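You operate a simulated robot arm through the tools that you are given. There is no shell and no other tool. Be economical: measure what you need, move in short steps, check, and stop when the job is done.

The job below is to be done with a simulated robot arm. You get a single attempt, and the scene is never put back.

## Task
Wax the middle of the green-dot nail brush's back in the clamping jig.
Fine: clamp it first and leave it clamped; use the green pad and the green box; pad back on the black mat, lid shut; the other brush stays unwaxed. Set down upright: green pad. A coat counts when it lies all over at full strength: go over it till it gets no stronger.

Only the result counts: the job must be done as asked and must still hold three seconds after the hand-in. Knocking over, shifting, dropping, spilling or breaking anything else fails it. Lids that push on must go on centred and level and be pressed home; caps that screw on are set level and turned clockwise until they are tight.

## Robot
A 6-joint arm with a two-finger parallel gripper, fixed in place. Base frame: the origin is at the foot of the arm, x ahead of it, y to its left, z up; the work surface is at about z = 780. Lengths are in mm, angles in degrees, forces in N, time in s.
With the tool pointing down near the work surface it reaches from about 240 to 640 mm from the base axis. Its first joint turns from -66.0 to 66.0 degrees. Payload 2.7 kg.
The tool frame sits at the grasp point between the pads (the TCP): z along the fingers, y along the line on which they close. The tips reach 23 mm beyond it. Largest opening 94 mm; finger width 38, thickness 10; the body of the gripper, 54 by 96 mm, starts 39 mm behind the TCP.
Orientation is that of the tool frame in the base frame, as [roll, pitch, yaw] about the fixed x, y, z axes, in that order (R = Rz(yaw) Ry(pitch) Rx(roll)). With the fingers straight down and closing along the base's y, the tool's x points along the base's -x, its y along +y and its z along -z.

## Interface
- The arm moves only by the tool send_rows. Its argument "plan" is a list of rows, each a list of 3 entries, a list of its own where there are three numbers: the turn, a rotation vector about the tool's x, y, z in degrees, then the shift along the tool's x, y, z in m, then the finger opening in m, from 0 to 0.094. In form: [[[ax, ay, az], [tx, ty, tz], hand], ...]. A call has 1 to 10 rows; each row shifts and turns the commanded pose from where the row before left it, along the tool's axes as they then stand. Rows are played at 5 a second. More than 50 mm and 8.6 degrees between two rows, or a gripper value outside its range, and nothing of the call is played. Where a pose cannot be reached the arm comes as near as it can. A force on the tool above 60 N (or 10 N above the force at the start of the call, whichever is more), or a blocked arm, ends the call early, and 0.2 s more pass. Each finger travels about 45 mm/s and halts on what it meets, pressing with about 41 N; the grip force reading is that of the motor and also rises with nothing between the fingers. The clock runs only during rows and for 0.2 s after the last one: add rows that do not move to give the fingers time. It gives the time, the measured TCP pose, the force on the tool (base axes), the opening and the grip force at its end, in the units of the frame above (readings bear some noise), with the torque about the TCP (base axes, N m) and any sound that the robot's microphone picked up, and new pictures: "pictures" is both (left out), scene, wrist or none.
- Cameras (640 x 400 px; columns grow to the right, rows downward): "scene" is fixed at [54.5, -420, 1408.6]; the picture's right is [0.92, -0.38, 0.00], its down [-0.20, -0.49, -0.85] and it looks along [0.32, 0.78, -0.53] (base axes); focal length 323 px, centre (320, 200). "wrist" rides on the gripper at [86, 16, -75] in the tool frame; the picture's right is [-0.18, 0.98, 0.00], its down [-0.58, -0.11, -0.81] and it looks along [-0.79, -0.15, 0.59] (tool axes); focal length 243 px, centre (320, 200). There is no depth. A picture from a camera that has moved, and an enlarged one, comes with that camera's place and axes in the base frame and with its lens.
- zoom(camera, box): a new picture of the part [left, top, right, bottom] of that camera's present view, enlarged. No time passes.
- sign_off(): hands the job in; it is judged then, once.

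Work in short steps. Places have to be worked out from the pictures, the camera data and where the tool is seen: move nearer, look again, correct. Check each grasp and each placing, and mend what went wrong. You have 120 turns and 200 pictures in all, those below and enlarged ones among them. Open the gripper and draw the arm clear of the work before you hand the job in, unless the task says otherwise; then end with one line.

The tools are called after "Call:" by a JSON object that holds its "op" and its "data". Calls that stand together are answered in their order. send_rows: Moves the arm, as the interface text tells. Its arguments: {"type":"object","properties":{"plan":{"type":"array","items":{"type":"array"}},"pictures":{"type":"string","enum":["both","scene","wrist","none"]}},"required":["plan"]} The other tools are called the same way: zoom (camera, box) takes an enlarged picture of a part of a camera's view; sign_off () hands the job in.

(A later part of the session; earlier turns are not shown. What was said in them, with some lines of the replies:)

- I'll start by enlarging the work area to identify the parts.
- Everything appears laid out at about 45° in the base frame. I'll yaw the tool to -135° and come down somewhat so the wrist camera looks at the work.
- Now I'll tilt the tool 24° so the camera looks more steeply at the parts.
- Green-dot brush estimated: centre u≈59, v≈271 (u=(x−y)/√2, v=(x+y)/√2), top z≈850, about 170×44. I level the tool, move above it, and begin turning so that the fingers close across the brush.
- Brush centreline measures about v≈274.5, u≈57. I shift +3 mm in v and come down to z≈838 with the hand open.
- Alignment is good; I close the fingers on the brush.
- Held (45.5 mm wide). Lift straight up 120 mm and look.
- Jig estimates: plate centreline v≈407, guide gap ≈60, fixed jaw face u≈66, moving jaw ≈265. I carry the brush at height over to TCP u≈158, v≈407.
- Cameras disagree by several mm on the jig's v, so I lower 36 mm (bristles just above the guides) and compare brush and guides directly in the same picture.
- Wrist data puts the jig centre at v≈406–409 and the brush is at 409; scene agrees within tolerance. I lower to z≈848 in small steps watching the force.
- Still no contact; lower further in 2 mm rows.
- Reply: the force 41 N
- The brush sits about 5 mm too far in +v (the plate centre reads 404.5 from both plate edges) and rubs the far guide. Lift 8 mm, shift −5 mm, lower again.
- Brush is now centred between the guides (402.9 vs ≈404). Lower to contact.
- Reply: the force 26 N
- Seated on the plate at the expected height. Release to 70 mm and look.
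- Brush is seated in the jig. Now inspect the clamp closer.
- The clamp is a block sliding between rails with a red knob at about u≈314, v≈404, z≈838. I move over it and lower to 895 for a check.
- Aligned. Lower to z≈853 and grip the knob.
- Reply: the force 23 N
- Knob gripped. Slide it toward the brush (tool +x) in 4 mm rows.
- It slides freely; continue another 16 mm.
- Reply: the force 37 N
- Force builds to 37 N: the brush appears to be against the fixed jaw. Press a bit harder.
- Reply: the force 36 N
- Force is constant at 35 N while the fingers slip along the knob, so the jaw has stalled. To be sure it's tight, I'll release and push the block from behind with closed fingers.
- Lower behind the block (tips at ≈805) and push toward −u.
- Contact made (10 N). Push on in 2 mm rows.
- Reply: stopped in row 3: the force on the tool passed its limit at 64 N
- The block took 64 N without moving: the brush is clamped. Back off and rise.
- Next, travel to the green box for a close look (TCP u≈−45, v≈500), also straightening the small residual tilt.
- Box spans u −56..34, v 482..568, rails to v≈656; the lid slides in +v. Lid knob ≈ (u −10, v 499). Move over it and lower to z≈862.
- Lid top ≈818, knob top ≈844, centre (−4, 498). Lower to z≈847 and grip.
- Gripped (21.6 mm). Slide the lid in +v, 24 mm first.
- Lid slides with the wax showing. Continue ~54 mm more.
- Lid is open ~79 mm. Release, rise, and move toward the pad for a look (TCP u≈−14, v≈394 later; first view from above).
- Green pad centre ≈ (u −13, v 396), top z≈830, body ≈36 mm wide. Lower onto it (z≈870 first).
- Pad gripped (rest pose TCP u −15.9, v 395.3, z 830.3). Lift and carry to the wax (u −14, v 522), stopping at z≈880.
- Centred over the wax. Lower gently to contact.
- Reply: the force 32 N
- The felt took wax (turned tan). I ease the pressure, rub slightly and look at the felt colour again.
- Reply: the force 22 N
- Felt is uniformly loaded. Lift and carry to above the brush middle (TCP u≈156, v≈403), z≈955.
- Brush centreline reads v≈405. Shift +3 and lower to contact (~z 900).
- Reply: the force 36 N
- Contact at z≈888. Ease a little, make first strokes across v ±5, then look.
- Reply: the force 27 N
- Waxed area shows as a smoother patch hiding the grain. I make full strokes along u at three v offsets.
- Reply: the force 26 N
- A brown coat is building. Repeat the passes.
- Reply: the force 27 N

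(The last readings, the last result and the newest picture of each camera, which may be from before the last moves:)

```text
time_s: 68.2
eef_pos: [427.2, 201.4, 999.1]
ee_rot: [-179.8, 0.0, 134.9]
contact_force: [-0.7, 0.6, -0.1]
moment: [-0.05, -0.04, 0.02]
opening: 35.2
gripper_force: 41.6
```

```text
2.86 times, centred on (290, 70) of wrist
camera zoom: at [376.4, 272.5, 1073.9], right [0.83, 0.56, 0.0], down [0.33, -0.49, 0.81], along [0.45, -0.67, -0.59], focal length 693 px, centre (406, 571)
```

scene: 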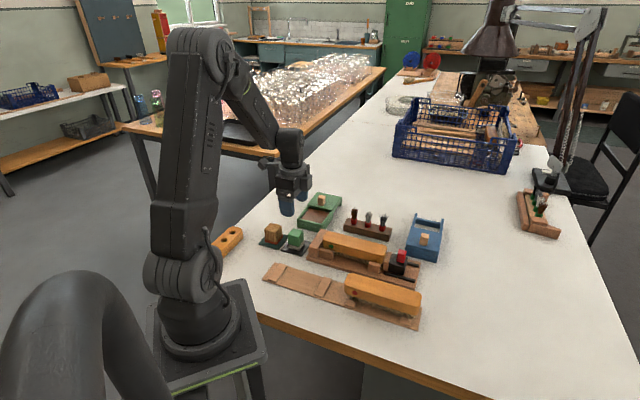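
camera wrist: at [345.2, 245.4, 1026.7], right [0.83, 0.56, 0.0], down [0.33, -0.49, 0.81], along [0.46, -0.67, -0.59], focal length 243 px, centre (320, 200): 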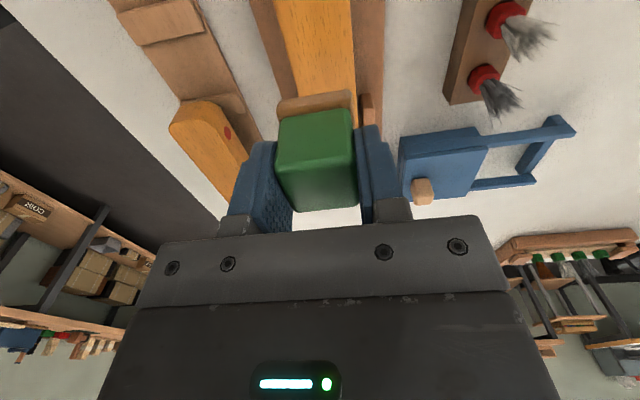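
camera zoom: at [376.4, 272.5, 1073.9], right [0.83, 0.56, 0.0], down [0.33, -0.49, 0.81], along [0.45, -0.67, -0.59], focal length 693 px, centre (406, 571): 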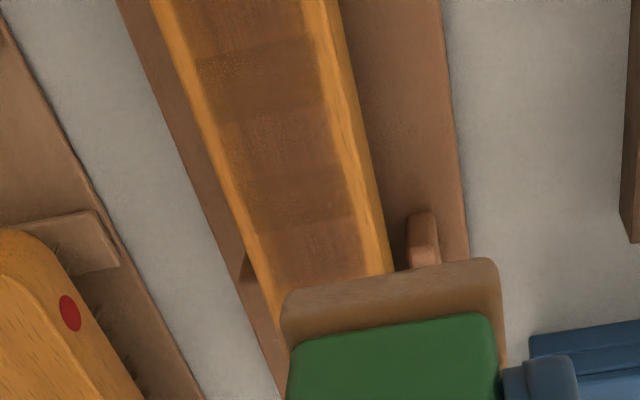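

Coat is in bands of slightly different strength; more passes are needed. Return down and do longer passes.

Call:
{"op": "send_rows", "data": {"plan": [[[0, 0, 0], [0, -0.04, 0.03], 0.0], [[0, 0, 0], [0, 0, 0.04], 0.0], [[0, 0, 0], [0, 0, 0.037], 0.0], [[0, 0, 0], [0, 0, 0.003], 0.0], [[0, 0, 0], [-0.009, 0, 0], 0.0], [[0, 0, 0], [-0.009, 0, 0], 0.0], [[0, 0, 0], [0.01, 0, 0], 0.0], [[0, 0, 0], [0.01, 0, 0], 0.0], [[0, 0, 0], [0.01, 0, 0], 0.0], [[0, 0, 0], [0.01, 0, 0], 0.0]], "pictures": "none"}}

Call:
{"op": "send_rows", "data": {"plan": [[[0, 0, 0], [0.006, 0, 0], 0.0], [[0, 0, 0], [-0.01, 0, 0], 0.0], [[0, 0, 0], [-0.01, 0, 0], 0.0], [[0, 0, 0], [-0.01, 0, 0], 0.0], [[0, 0, 0], [-0.01, 0, 0], 0.0], [[0, 0, 0], [0.005, 0, 0], 0.0], [[0, 0, 0], [0.01, 0, 0], 0.0], [[0, 0, 0], [0.01, 0, 0], 0.0], [[0, 0, 0], [0.01, 0, 0], 0.0], [[0, 0, 0], [0.007, 0, 0], 0.0]], "pictures": "none"}}

Call:
{"op": "send_rows", "data": {"plan": [[[0, 0, 0], [-0.01, 0, 0], 0.0], [[0, 0, 0], [-0.01, 0, 0], 0.0], [[0, 0, 0], [-0.01, 0, 0], 0.0], [[0, 0, 0], [-0.01, 0, 0], 0.0], [[0, 0, 0], [0.02, 0, 0], 0.0], [[0, 0, 0], [0, 0, -0.03], 0.0], [[0, 0, 0], [0, 0, -0.05], 0.0], [[0, 0, 0], [0, 0.045, -0.02], 0.0], [[0, 0, 0], [0, 0, 0], 0.0]], "pictures": "none"}}

Call:
{"op": "zoom", "data": {"camera": "scene", "box": [328, 222, 383, 260]}}

```text
time_s: 70.4
eef_pos: [384.0, 188.6, 887.8]
ee_rot: [179.9, 0.0, 135.0]
contact_force: [5.3, -5.4, 16.4]
moment: [-0.29, -0.09, 0.01]
opening: 35.0
gripper_force: 40.9
```

```text
time_s: 72.6
eef_pos: [379.3, 193.0, 887.2]
ee_rot: [179.9, 0.1, 135.0]
contact_force: [5.5, -6.2, 18.0]
moment: [-0.27, -0.21, 0.04]
opening: 34.7
gripper_force: 40.7
```

```text
time_s: 74.6
eef_pos: [421.6, 210.9, 989.8]
ee_rot: [-179.9, 0.1, 134.8]
contact_force: [0.3, 0.3, -1.5]
moment: [0.01, 0.0, 0.03]
opening: 35.1
gripper_force: 40.5
```

```text
10.53 times, centred on (356, 241) of scene
camera zoom: at [54.5, -420.0, 1408.6], right [0.92, -0.38, 0.0], down [-0.2, -0.49, -0.85], along [0.32, 0.78, -0.53], focal length 3405 px, centre (-54, -232)
```

zoom: 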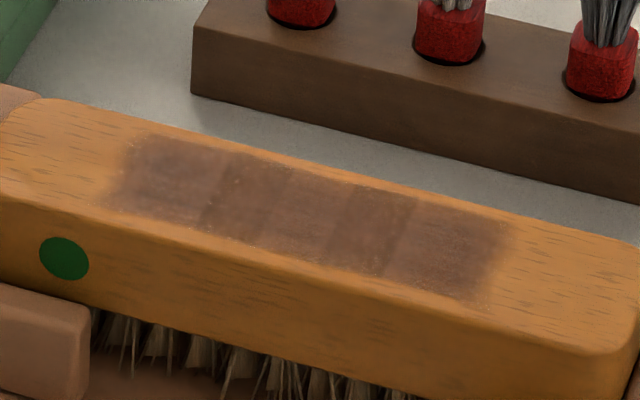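

Coat is fairly even. I'll reload the pad once to make sure of full strength, then compare at the same zoom.

Call:
{"op": "send_rows", "data": {"plan": [[[0, 0, 0], [0.0405, 0.019, 0], 0.0], [[0, 0, 0], [0.0405, 0.019, 0], 0.0], [[0, 0, 0], [0.0405, 0.019, 0], 0.0], [[0, 0, 0], [0.0405, 0.0185, 0], 0.0], [[0, 0, 0], [0, 0, 0.04], 0.0], [[0, 0, 0], [0, 0, 0.04], 0.0], [[0, 0, 0], [0, 0, 0.03], 0.0], [[0, 0, 0], [0, 0, 0.01], 0.0], [[0, 0, 0], [0, 0, 0], 0.0]], "pictures": "wrist"}}

Call:
{"op": "zoom", "data": {"camera": "scene", "box": [265, 175, 365, 250]}}

```text
time_s: 76.6
eef_pos: [361.0, 379.5, 867.4]
ee_rot: [180.0, 0.1, 135.0]
contact_force: [-0.4, 0.8, -0.3]
moment: [-0.02, -0.03, -0.01]
opening: 35.0
gripper_force: 40.9
camera wrist: at [311.6, 450.5, 942.9], right [0.83, 0.56, 0.0], down [0.33, -0.49, 0.81], along [0.46, -0.67, -0.59], focal length 243 px, centre (320, 200)
```

wrist: 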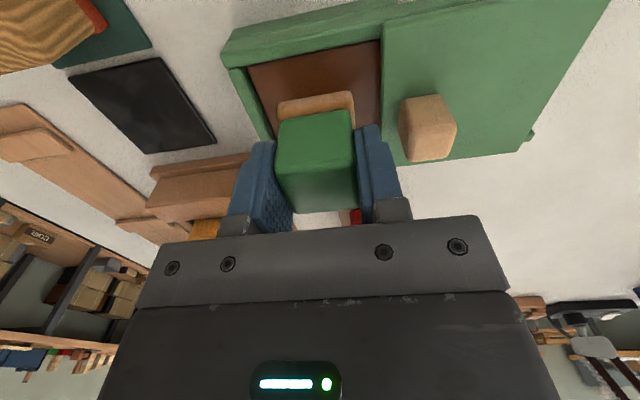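

```text
5.33 times, centred on (315, 212) of scene
camera zoom: at [54.5, -420.0, 1408.6], right [0.92, -0.38, 0.0], down [-0.2, -0.49, -0.85], along [0.32, 0.78, -0.53], focal length 1725 px, centre (347, 133)
```

zoom: 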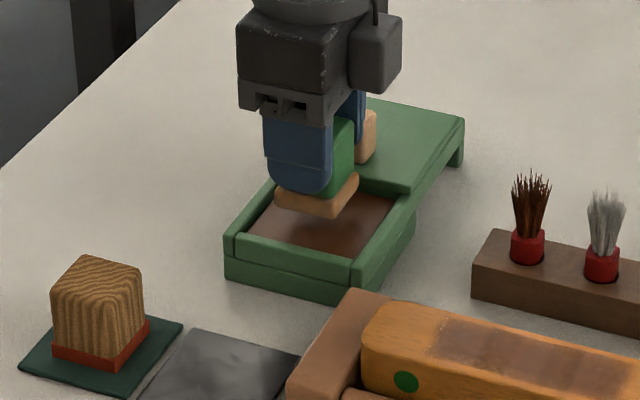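

Dip: down ~14 mm to contact, rub, lift.

Call:
{"op": "send_rows", "data": {"plan": [[[0, 0, 0], [0, 0, 0.008], 0.0], [[0, 0, 0], [0, 0, 0.004], 0.0], [[0, 0, 0], [0, 0, 0.003], 0.0], [[0, 0, 0], [0.004, 0, 0], 0.0], [[0, 0, 0], [-0.008, 0, 0], 0.0], [[0, 0, 0], [0.004, 0, 0], 0.0], [[0, 0, 0], [0, 0, 0], 0.0]], "pictures": "none"}}

Call:
{"op": "zoom", "data": {"camera": "scene", "box": [265, 175, 365, 250]}}

```text
time_s: 78.2
eef_pos: [363.6, 378.6, 852.9]
ee_rot: [180.0, 0.0, 135.1]
contact_force: [2.0, -2.8, 7.6]
moment: [-0.12, -0.07, 0.02]
opening: 35.1
gripper_force: 40.5
```

```text
5.33 times, centred on (315, 212) of scene
camera zoom: at [54.5, -420.1, 1408.6], right [0.92, -0.38, 0.0], down [-0.2, -0.49, -0.85], along [0.32, 0.78, -0.53], focal length 1725 px, centre (347, 133)
```

zoom: 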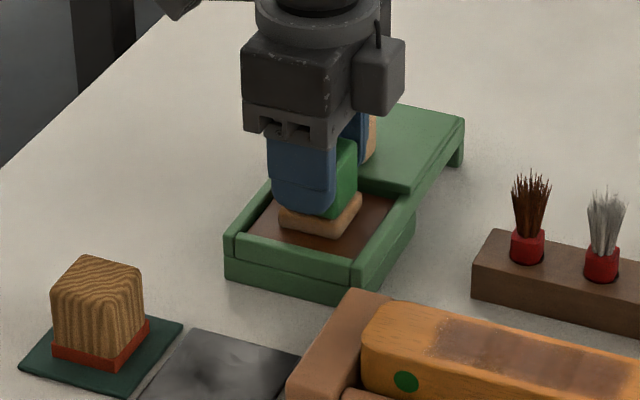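

Carry back to the brush and down to contact.

Call:
{"op": "send_rows", "data": {"plan": [[[0, 0, 0], [0, 0, -0.035], 0.0], [[0, 0, 0], [0, 0, -0.035], 0.0], [[0, 0, 0], [0, 0, -0.03], 0.0], [[0, 0, 0], [0, -0.04, 0], 0.0], [[0, 0, 0], [-0.0415, -0.02, 0], 0.0], [[0, 0, 0], [-0.0415, -0.02, 0], 0.0], [[0, 0, 0], [-0.0415, -0.02, 0], 0.0], [[0, 0, 0], [-0.0415, -0.02, 0], 0.0], [[0, 0, 0], [0, 0, 0.04], 0.0], [[0, 0, 0], [0, 0, 0.02], 0.0]], "pictures": "none"}}

```text
time_s: 80.4
eef_pos: [395.0, 175.8, 893.8]
ee_rot: [179.9, 0.2, 135.0]
contact_force: [-0.4, 0.3, -0.5]
moment: [0.0, -0.03, -0.01]
opening: 35.2
gripper_force: 40.7
```

Call:
{"op": "send_rows", "data": {"plan": [[[0, 0, 0], [0, 0.001, 0.0065], 0.0], [[0, 0, 0], [-0.011, 0, 0], 0.0], [[0, 0, 0], [-0.011, 0, 0], 0.0], [[0, 0, 0], [0.011, 0, 0], 0.0], [[0, 0, 0], [0.011, 0, 0], 0.0], [[0, 0, 0], [0.011, 0, 0], 0.0], [[0, 0, 0], [0.011, 0, 0], 0.0], [[0, 0, 0], [0, 0.003, 0], 0.0], [[0, 0, 0], [-0.011, 0, 0], 0.0], [[0, 0, 0], [-0.011, 0, 0], 0.0]], "pictures": "none"}}

Call:
{"op": "send_rows", "data": {"plan": [[[0, 0, 0], [-0.011, 0, 0], 0.0], [[0, 0, 0], [-0.011, 0, 0], 0.0], [[0, 0, 0], [0, -0.006, 0], 0.0], [[0, 0, 0], [0.011, 0, 0], 0.0], [[0, 0, 0], [0.011, 0, 0], 0.0], [[0, 0, 0], [0.011, 0, 0], 0.0], [[0, 0, 0], [0.011, 0, 0], 0.0], [[0, 0, 0], [0, 0.003, 0], 0.0], [[0, 0, 0], [-0.011, 0, 0], 0.0], [[0, 0, 0], [-0.011, 0, 0], 0.0]], "pictures": "none"}}

Call:
{"op": "send_rows", "data": {"plan": [[[0, 0, 0], [-0.011, 0, 0], 0.0], [[0, 0, 0], [-0.011, 0, 0], 0.0], [[0, 0, 0], [0.011, 0, 0], 0.0], [[0, 0, 0], [0.011, 0, 0], 0.0], [[0, 0, 0], [0, 0, -0.03], 0.0], [[0, 0, 0], [0, 0, -0.05], 0.0], [[0, 0, 0], [0, 0.045, -0.02], 0.0], [[0, 0, 0], [0, 0, 0], 0.0]], "pictures": "none"}}

Call:
{"op": "zoom", "data": {"camera": "scene", "box": [328, 222, 383, 260]}}

```text
time_s: 82.6
eef_pos: [399.9, 180.6, 888.3]
ee_rot: [179.7, 0.1, 134.8]
contact_force: [-7.7, 10.7, 27.4]
moment: [0.33, 0.33, 0.01]
opening: 35.1
gripper_force: 41.4
```

```text
time_s: 84.8
eef_pos: [396.0, 179.4, 887.3]
ee_rot: [179.7, -0.1, 134.9]
contact_force: [-8.1, 9.7, 27.0]
moment: [0.33, 0.32, 0.01]
opening: 35.3
gripper_force: 41.2
```

```text
time_s: 86.6
eef_pos: [429.0, 209.7, 988.4]
ee_rot: [-180.0, 0.1, 135.0]
contact_force: [-0.2, -0.3, -0.4]
moment: [0.0, 0.0, 0.01]
opening: 35.0
gripper_force: 41.3
```

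```text
10.53 times, centred on (356, 241) of scene
camera zoom: at [54.5, -420.0, 1408.6], right [0.93, -0.38, 0.0], down [-0.2, -0.49, -0.85], along [0.32, 0.78, -0.53], focal length 3405 px, centre (-54, -232)
```

zoom: 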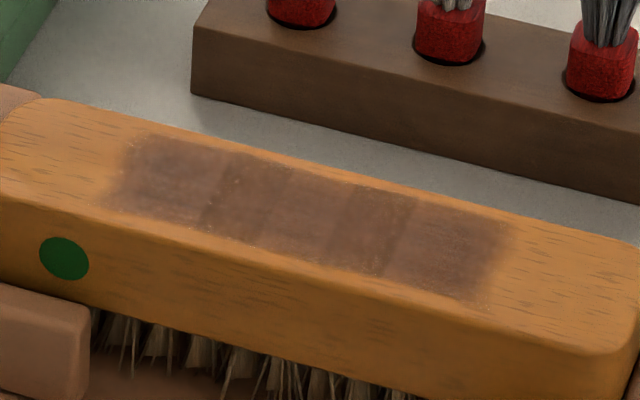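

Unchanged versus before, so it's saturated; the patch spans u≈105–208. One more slightly longer pass (±30) to ensure the ends get full strength, then final compare.

Call:
{"op": "send_rows", "data": {"plan": [[[0, 0, 0], [0, -0.045, 0.02], 0.0], [[0, 0, 0], [0, 0, 0.045], 0.0], [[0, 0, 0], [0, 0, 0.035], 0.0], [[0, 0, 0], [-0.01, 0, 0], 0.0], [[0, 0, 0], [-0.01, 0, 0], 0.0], [[0, 0, 0], [-0.01, 0, 0], 0.0], [[0, 0, 0], [0, 0.003, 0], 0.0], [[0, 0, 0], [0, -0.006, 0], 0.0], [[0, 0, 0], [0.01, 0.003, 0], 0.0], [[0, 0, 0], [0.01, 0, 0], 0.0]], "pictures": "none"}}

Call:
{"op": "send_rows", "data": {"plan": [[[0, 0, 0], [0.01, 0, 0], 0.0], [[0, 0, 0], [0.01, 0, 0], 0.0], [[0, 0, 0], [0.01, 0, 0], 0.0], [[0, 0, 0], [0.01, 0, 0], 0.0], [[0, 0, 0], [0, 0.003, 0], 0.0], [[0, 0, 0], [0, -0.006, 0], 0.0], [[0, 0, 0], [-0.01, 0.003, 0], 0.0], [[0, 0, 0], [-0.01, 0, 0], 0.0], [[0, 0, 0], [-0.01, 0, 0], 0.0], [[0, 0, 0], [0, 0, -0.03], 0.0]], "pictures": "none"}}

Call:
{"op": "send_rows", "data": {"plan": [[[0, 0, 0], [0, 0, -0.05], 0.0], [[0, 0, 0], [0, 0.045, -0.02], 0.0], [[0, 0, 0], [0, 0, 0], 0.0]], "pictures": "none"}}

Call:
{"op": "zoom", "data": {"camera": "scene", "box": [328, 222, 383, 260]}}

Call:
{"op": "zoom", "data": {"camera": "scene", "box": [250, 180, 440, 310]}}

```text
time_s: 88.8
eef_pos: [404.2, 170.4, 886.7]
ee_rot: [179.9, 0.1, 134.9]
contact_force: [3.6, -3.3, 10.1]
moment: [-0.19, -0.15, 0.0]
opening: 34.8
gripper_force: 41.4
```

```text
time_s: 91.0
eef_pos: [394.7, 175.8, 912.9]
ee_rot: [-179.7, 0.0, 134.9]
contact_force: [0.0, -0.4, -0.1]
moment: [0.03, 0.01, 0.03]
opening: 35.1
gripper_force: 41.2
```

```text
time_s: 91.8
eef_pos: [426.7, 211.3, 985.3]
ee_rot: [179.9, 0.1, 134.9]
contact_force: [-0.2, 0.5, -1.2]
moment: [0.02, 0.0, 0.02]
opening: 35.0
gripper_force: 40.5
```

```text
10.53 times, centred on (356, 241) of scene
camera zoom: at [54.5, -420.0, 1408.6], right [0.92, -0.38, 0.0], down [-0.2, -0.49, -0.85], along [0.32, 0.78, -0.53], focal length 3405 px, centre (-54, -232)
```

zoom: 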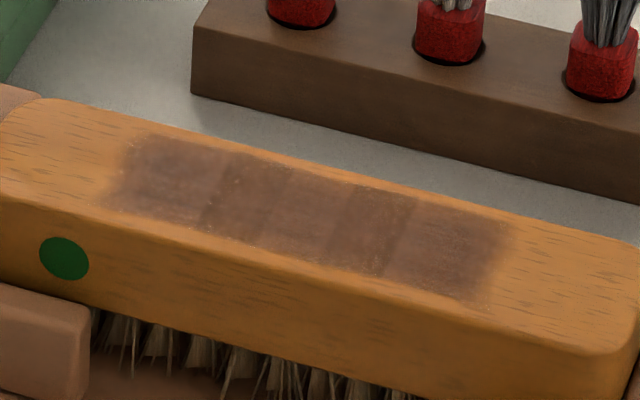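

```text
3.08 times, centred on (345, 245) of scene
camera zoom: at [54.5, -420.0, 1408.6], right [0.92, -0.38, 0.0], down [-0.2, -0.49, -0.85], along [0.32, 0.78, -0.53], focal length 995 px, centre (243, 62)
```

zoom: 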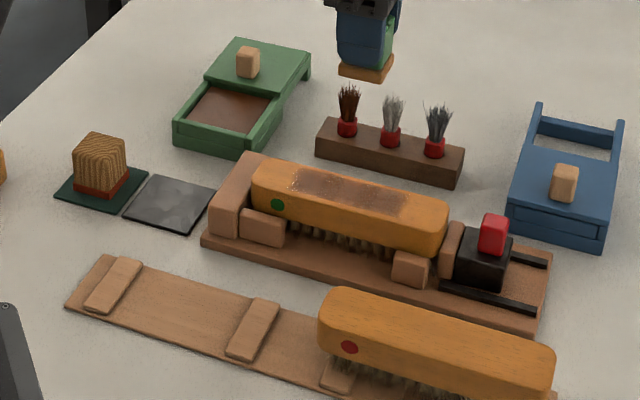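

No further change: full strength. Return the pad to the black mat (TCP target 268.3, 290.8).

Call:
{"op": "send_rows", "data": {"plan": [[[0, 0, 0], [0.0421, -0.014, 0], 0.0], [[0, 0, 0], [0.0421, -0.014, 0], 0.0], [[0, 0, 0], [0.0421, -0.014, 0], 0.0], [[0, 0, 0], [0.0421, -0.014, 0], 0.0], [[0, 0, 0], [0, 0, 0.04], 0.0], [[0, 0, 0], [0, 0, 0.04], 0.0], [[0, 0, 0], [0, 0, 0.04], 0.0], [[0, 0, 0], [0, 0, 0], 0.0]], "pictures": "wrist"}}

Call:
{"op": "zoom", "data": {"camera": "scene", "box": [250, 180, 350, 260]}}

```text
time_s: 93.6
eef_pos: [270.1, 287.8, 865.0]
ee_rot: [180.0, 0.1, 134.9]
contact_force: [-0.2, -0.8, -0.6]
moment: [-0.02, 0.01, 0.0]
opening: 35.2
gripper_force: 41.3
camera wrist: at [219.3, 359.4, 941.0], right [0.83, 0.56, 0.0], down [0.33, -0.49, 0.81], along [0.46, -0.67, -0.59], focal length 243 px, centre (320, 200)
```

wrist: 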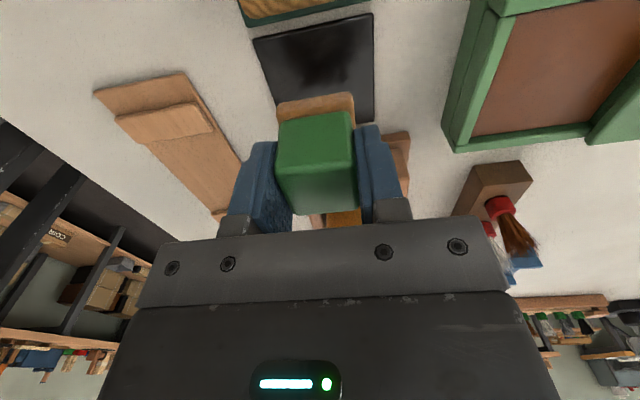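

```text
5.00 times, centred on (300, 220) of scene
camera zoom: at [54.5, -420.0, 1408.6], right [0.92, -0.38, 0.0], down [-0.2, -0.49, -0.85], along [0.32, 0.78, -0.53], focal length 1617 px, centre (420, 100)
```

zoom: 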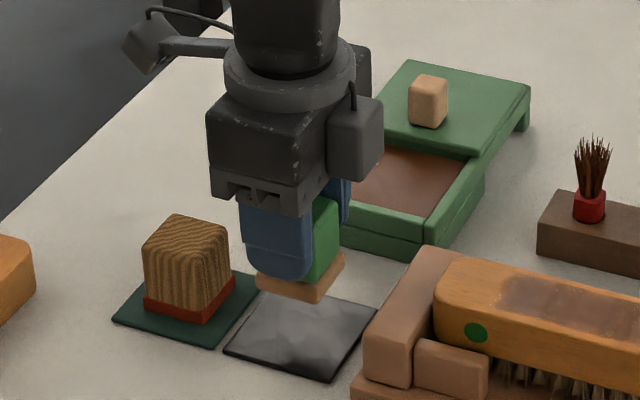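

Call:
{"op": "send_rows", "data": {"plan": [[[0, 0, 0], [0.0034, 0.0008, 0.015], 0.0], [[0, 0, 0], [0, 0, 0.012], 0.0], [[0, 0, 0], [0, 0, 0.004], 0.0], [[0, 0, 0], [0, 0, 0.002], 0.0], [[0, 0, 0], [0, 0, 0.001], 0.0], [[0, 0, 0], [0, 0, 0], 0.0]], "pictures": "none"}}

```text
time_s: 95.0
eef_pos: [268.1, 291.1, 831.7]
ee_rot: [-179.9, 0.1, 135.0]
contact_force: [0.4, -0.4, 0.0]
moment: [0.01, 0.03, 0.0]
opening: 34.9
gripper_force: 40.8
```

Call:
{"op": "send_rows", "data": {"plan": [[[0, 0, 0], [0, 0, 0.001], 0.0], [[0, 0, 0], [0, 0, 0.001], 0.0], [[0, 0, 0], [0, 0, 0.0], 0.0]], "pictures": "none"}}

```text
time_s: 95.8
eef_pos: [267.8, 292.5, 829.3]
ee_rot: [-179.9, 0.1, 135.0]
contact_force: [-0.5, -0.6, 0.3]
moment: [0.0, 0.0, 0.0]
opening: 34.7
gripper_force: 40.9
```

Call:
{"op": "send_rows", "data": {"plan": [[[0, 0, 0], [0, 0, 0.001], 0.0], [[0, 0, 0], [0, 0, 0.0], 0.0]], "pictures": "none"}}

Call:
{"op": "zoom", "data": {"camera": "scene", "box": [265, 210, 325, 255]}}

```text
time_s: 96.4
eef_pos: [268.3, 293.4, 829.7]
ee_rot: [180.0, 0.2, 135.1]
contact_force: [-0.3, 0.1, -0.3]
moment: [0.0, 0.02, -0.01]
opening: 35.2
gripper_force: 41.0
```

```text
8.89 times, centred on (295, 232) of scene
camera zoom: at [54.5, -420.0, 1408.6], right [0.92, -0.38, 0.0], down [-0.2, -0.49, -0.85], along [0.32, 0.78, -0.53], focal length 2875 px, centre (542, -89)
```

zoom: 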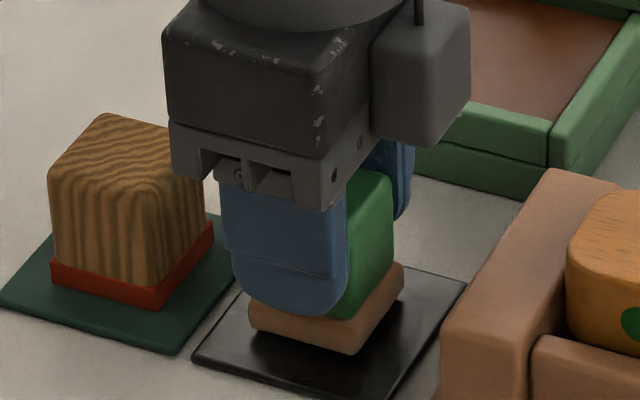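

Still hovering by a hair; continue down in 1 mm rows.

Call:
{"op": "send_rows", "data": {"plan": [[[0, 0, 0], [0, 0, 0.001], 0.0], [[0, 0, 0], [0, 0, 0.001], 0.0], [[0, 0, 0], [0, 0, 0.0], 0.0]], "pictures": "none"}}

```text
time_s: 97.2
eef_pos: [267.7, 292.2, 826.4]
ee_rot: [180.0, 0.0, 135.1]
contact_force: [-0.5, 0.3, -0.3]
moment: [0.04, 0.0, 0.01]
opening: 35.2
gripper_force: 41.0
```

Call:
{"op": "send_rows", "data": {"plan": [[[0, 0, 0], [0, 0, 0.001], 0.0], [[0, 0, 0], [0, 0, 0.001], 0.0], [[0, 0, 0], [0, 0, 0.0], 0.0]], "pictures": "none"}}

Call:
{"op": "zoom", "data": {"camera": "scene", "box": [265, 210, 325, 255]}}

```text
time_s: 98.0
eef_pos: [267.7, 293.7, 825.2]
ee_rot: [179.8, -0.1, 134.9]
contact_force: [-9.7, -6.1, 40.2]
moment: [-0.25, 0.29, -0.03]
opening: 35.2
gripper_force: 41.5
```

```text
8.89 times, centred on (295, 232) of scene
camera zoom: at [53.9, -420.5, 1408.4], right [0.92, -0.38, 0.0], down [-0.2, -0.49, -0.85], along [0.32, 0.78, -0.53], focal length 2875 px, centre (542, -89)
```

zoom: 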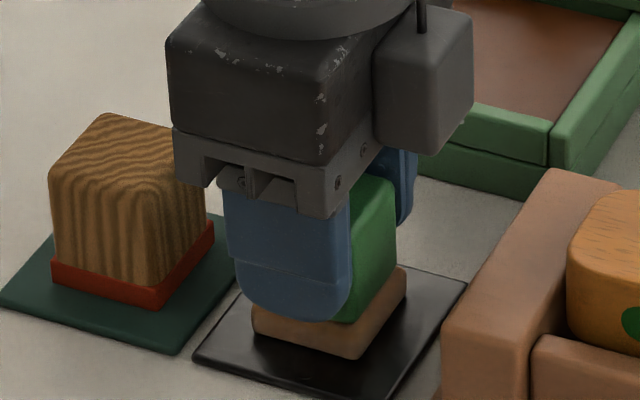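

Contact. Ease, release and rise.

Call:
{"op": "send_rows", "data": {"plan": [[[0, 0, 0], [0, 0, -0.0015], 0.0], [[0, 0, 0], [0, 0, 0], 0.06], [[0, 0, 0], [0, 0, 0], 0.06], [[0, 0, 0], [0, 0, 0], 0.06], [[0, 0, 0], [0, 0, -0.03], 0.06], [[0, 0, 0], [0, 0, -0.04], 0.06], [[0, 0, 0], [0, 0, -0.045], 0.06], [[0, 0, 0], [0, 0, 0], 0.06]], "pictures": "wrist"}}

Call:
{"op": "zoom", "data": {"camera": "scene", "box": [250, 180, 350, 260]}}

```text
time_s: 99.8
eef_pos: [269.4, 291.7, 943.2]
ee_rot: [180.0, 0.1, 135.0]
contact_force: [0.0, 0.3, 0.4]
moment: [-0.01, 0.0, 0.01]
opening: 60.0
gripper_force: 0.2
camera wrist: at [218.7, 363.7, 1018.8], right [0.83, 0.56, 0.0], down [0.33, -0.49, 0.81], along [0.46, -0.67, -0.59], focal length 243 px, centre (320, 200)
```

wrist: 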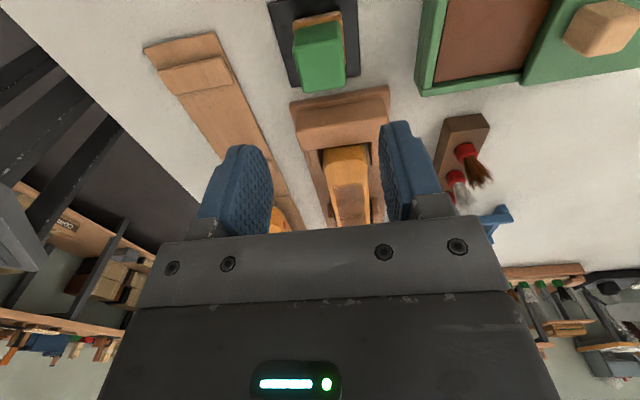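

```text
5.00 times, centred on (300, 220) of scene
camera zoom: at [54.5, -420.0, 1408.6], right [0.92, -0.38, 0.0], down [-0.2, -0.49, -0.85], along [0.32, 0.78, -0.53], focal length 1617 px, centre (420, 100)
```

zoom: 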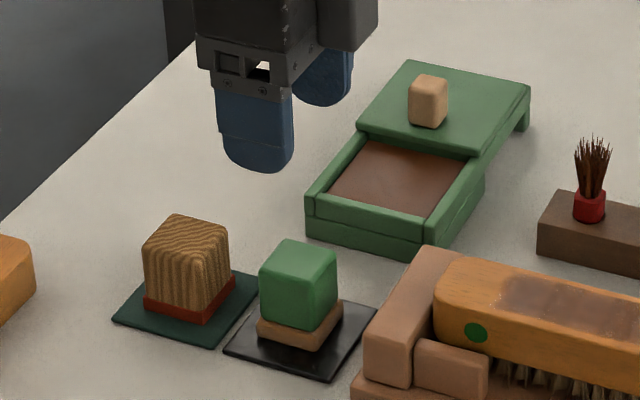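

Pad stands upright on the black mat. Go to the lid knob (u −4, v 578) and grip it.

Call:
{"op": "send_rows", "data": {"plan": [[[0, 0, 0], [-0.003, 0.0455, 0], 0.06], [[0, 0, 0], [-0.003, 0.0455, 0], 0.06], [[0, 0, 0], [-0.003, 0.0455, 0], 0.06], [[0, 0, 0], [-0.003, 0.045, 0], 0.06], [[0, 0, 0], [0, 0, 0.035], 0.06], [[0, 0, 0], [0, 0, 0.035], 0.06], [[0, 0, 0], [0, 0, 0], 0.06]], "pictures": "wrist"}}

```text
time_s: 101.4
eef_pos: [405.6, 411.7, 868.7]
ee_rot: [-180.0, 0.2, 135.0]
contact_force: [-1.0, 1.3, 1.6]
moment: [0.02, -0.02, -0.01]
opening: 59.9
gripper_force: 0.0
camera wrist: at [355.0, 482.8, 945.1], right [0.83, 0.56, 0.0], down [0.33, -0.49, 0.81], along [0.46, -0.67, -0.59], focal length 243 px, centre (320, 200)
```

wrist: 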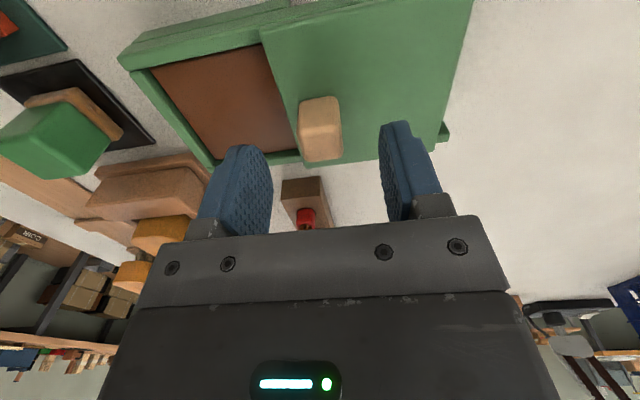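

Call:
{"op": "send_rows", "data": {"plan": [[[0, 0, 0], [0, 0, 0.01], 0.06], [[0, 0, 0], [0, 0, 0.0105], 0.06], [[0, 0, 0], [0, 0, 0], 0.0], [[0, 0, 0], [0, 0, 0], 0.0], [[0, 0, 0], [0, 0, 0], 0.0], [[0, 0, 0], [0, 0, 0], 0.0], [[0, 0, 0], [0, 0, 0], 0.0]], "pictures": "none"}}

```text
time_s: 103.0
eef_pos: [403.7, 411.2, 850.1]
ee_rot: [-180.0, 0.0, 134.9]
contact_force: [0.0, -0.3, -1.3]
moment: [0.03, -0.05, 0.06]
opening: 21.7
gripper_force: 44.7
```

Gripped. Slide the lid back 70 mm, then creep to the stop.

Call:
{"op": "send_rows", "data": {"plan": [[[0, 0, 0], [0, -0.008, 0], 0.0], [[0, 0, 0], [0, -0.008, 0], 0.0], [[0, 0, 0], [0, -0.008, 0], 0.0], [[0, 0, 0], [0, -0.008, 0], 0.0], [[0, 0, 0], [0, -0.008, 0], 0.0], [[0, 0, 0], [0, -0.008, 0], 0.0], [[0, 0, 0], [0, -0.008, 0], 0.0], [[0, 0, 0], [0, -0.008, 0], 0.0], [[0, 0, 0], [0, -0.006, 0], 0.0], [[0, 0, 0], [0, 0, 0], 0.0]], "pictures": "none"}}

Call:
{"op": "send_rows", "data": {"plan": [[[0, 0, 0], [0, -0.003, 0], 0.0], [[0, 0, 0], [0, -0.003, 0], 0.0], [[0, 0, 0], [0, -0.002, 0], 0.0], [[0, 0, 0], [0, -0.002, 0], 0.0], [[0, 0, 0], [0, 0, 0], 0.0]], "pictures": "none"}}

Call:
{"op": "zoom", "data": {"camera": "scene", "box": [270, 170, 370, 240]}}

```text
time_s: 105.2
eef_pos: [354.8, 362.4, 850.7]
ee_rot: [-179.9, 0.1, 135.0]
contact_force: [3.2, -3.2, -8.7]
moment: [-0.01, -0.15, 0.01]
opening: 21.8
gripper_force: 45.1
```

```text
time_s: 106.4
eef_pos: [349.4, 357.0, 850.9]
ee_rot: [179.7, 0.0, 135.0]
contact_force: [16.3, 9.6, -18.6]
moment: [-0.08, -0.22, -0.03]
opening: 21.7
gripper_force: 44.8
```

```text
5.71 times, centred on (320, 205) of scene
camera zoom: at [55.1, -419.5, 1408.7], right [0.92, -0.38, 0.0], down [-0.2, -0.49, -0.85], along [0.32, 0.78, -0.53], focal length 1848 px, centre (320, 171)
```

zoom: 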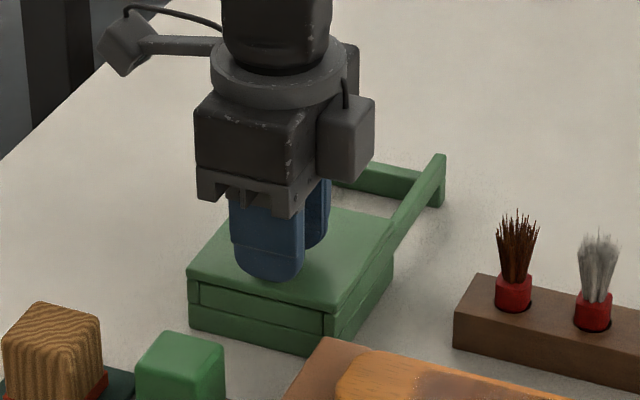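

Lid is at the stop. A last light push, then release and rise.

Call:
{"op": "send_rows", "data": {"plan": [[[0, 0, 0], [0, -0.0015, 0.0015], 0.0], [[0, 0, 0], [0, 0, 0], 0.0], [[0, 0, 0], [0, 0.0025, 0], 0.0], [[0, 0, 0], [0, 0, 0], 0.05], [[0, 0, 0], [0, 0, 0], 0.05], [[0, 0, 0], [0, 0, 0], 0.05], [[0, 0, 0], [0, 0, -0.04], 0.06], [[0, 0, 0], [0, 0, -0.045], 0.06], [[0, 0, 0], [0, 0, -0.045], 0.06], [[0, 0, 0], [0, 0, -0.045], 0.06]], "pictures": "both"}}

Call:
{"op": "zoom", "data": {"camera": "scene", "box": [250, 180, 440, 320]}}

Call:
{"op": "zoom", "data": {"camera": "scene", "box": [260, 185, 350, 255]}}

```text
time_s: 108.6
eef_pos: [349.8, 358.3, 1021.9]
ee_rot: [-179.9, 0.1, 135.1]
contact_force: [-0.8, -0.7, 0.8]
moment: [-0.01, -0.02, 0.01]
opening: 60.0
gripper_force: 0.0
camera wrist: at [299.2, 430.2, 1097.7], right [0.83, 0.56, 0.0], down [0.33, -0.49, 0.81], along [0.46, -0.67, -0.59], focal length 243 px, centre (320, 200)
```

scene: 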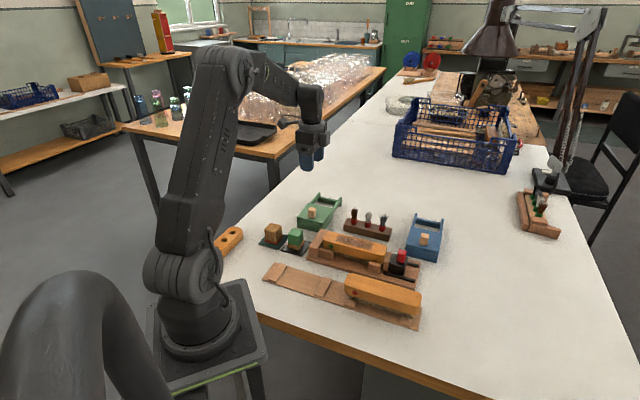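
wrist: 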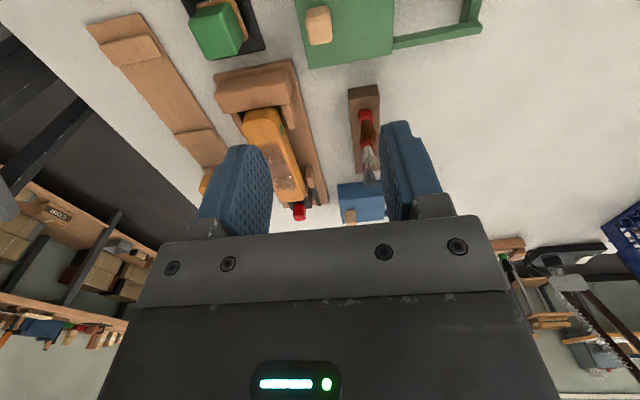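

```text
2.86 times, centred on (345, 250) of scene
camera zoom: at [54.5, -420.0, 1408.6], right [0.92, -0.38, 0.0], down [-0.2, -0.49, -0.85], along [0.32, 0.78, -0.53], focal length 924 px, centre (249, 57)
```

zoom: 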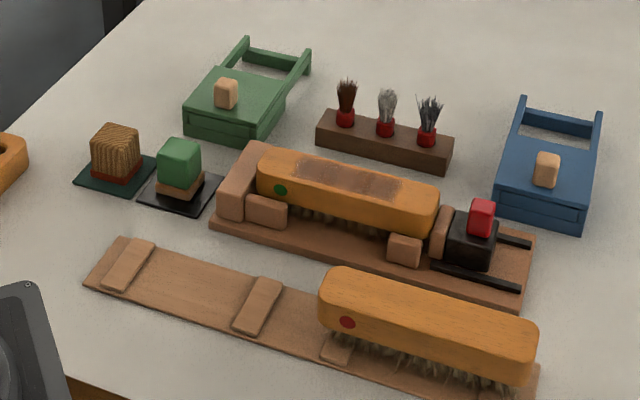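

```text
5.71 times, centred on (305, 220) of scene
camera zoom: at [54.5, -420.0, 1408.6], right [0.92, -0.38, 0.0], down [-0.2, -0.49, -0.85], along [0.32, 0.78, -0.53], focal length 1848 px, centre (406, 86)
```

zoom: 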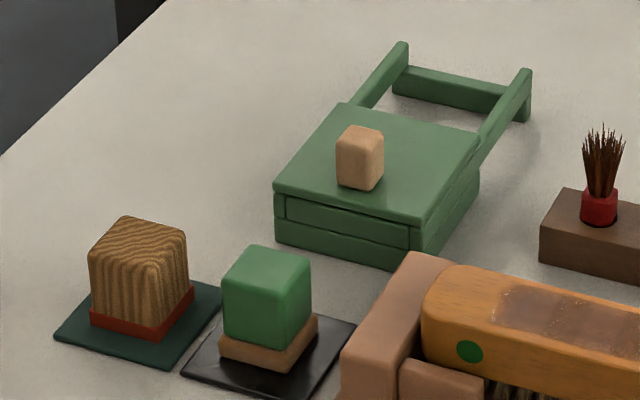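

Lid shut, pad upright on its mat. A last check of the clamp contact.

Call:
{"op": "zoom", "data": {"camera": "scene", "box": [370, 235, 430, 285]}}

Call:
{"op": "zoom", "data": {"camera": "scene", "box": [310, 222, 350, 262]}}

```text
8.00 times, centred on (400, 260) of scene
camera zoom: at [54.5, -420.0, 1408.6], right [0.92, -0.38, 0.0], down [-0.2, -0.49, -0.85], along [0.32, 0.78, -0.53], focal length 2588 px, centre (-320, -280)
```

zoom: 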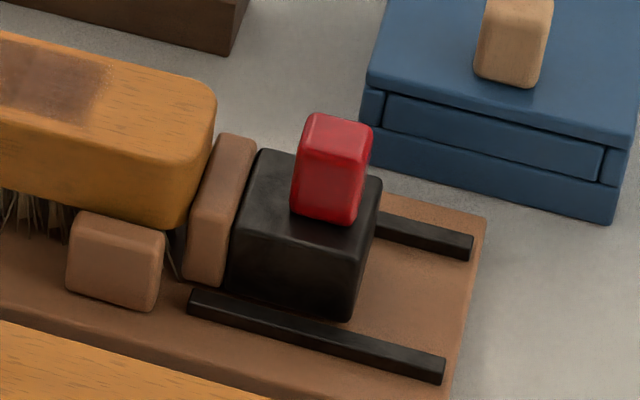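

```text
10.00 times, centred on (330, 242) of scene
camera zoom: at [54.5, -420.0, 1408.6], right [0.92, -0.38, 0.0], down [-0.2, -0.49, -0.85], along [0.32, 0.78, -0.53], focal length 3234 px, centre (220, -220)
```

zoom: 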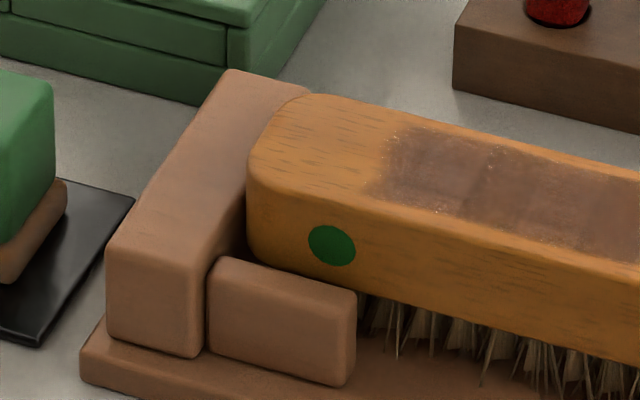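

Both brush ends bear on the jaws. The arm is clear and the hand open, so I hand the job in.

Call:
{"op": "sign_off", "data": {}}

```text
The job is handed in.
```

The green-dot brush is clamped in the jig with the middle of its back waxed until the coat got no stronger. The green pad stands upright on the black mat, the green box's lid is shut, and the other brush was not touched.
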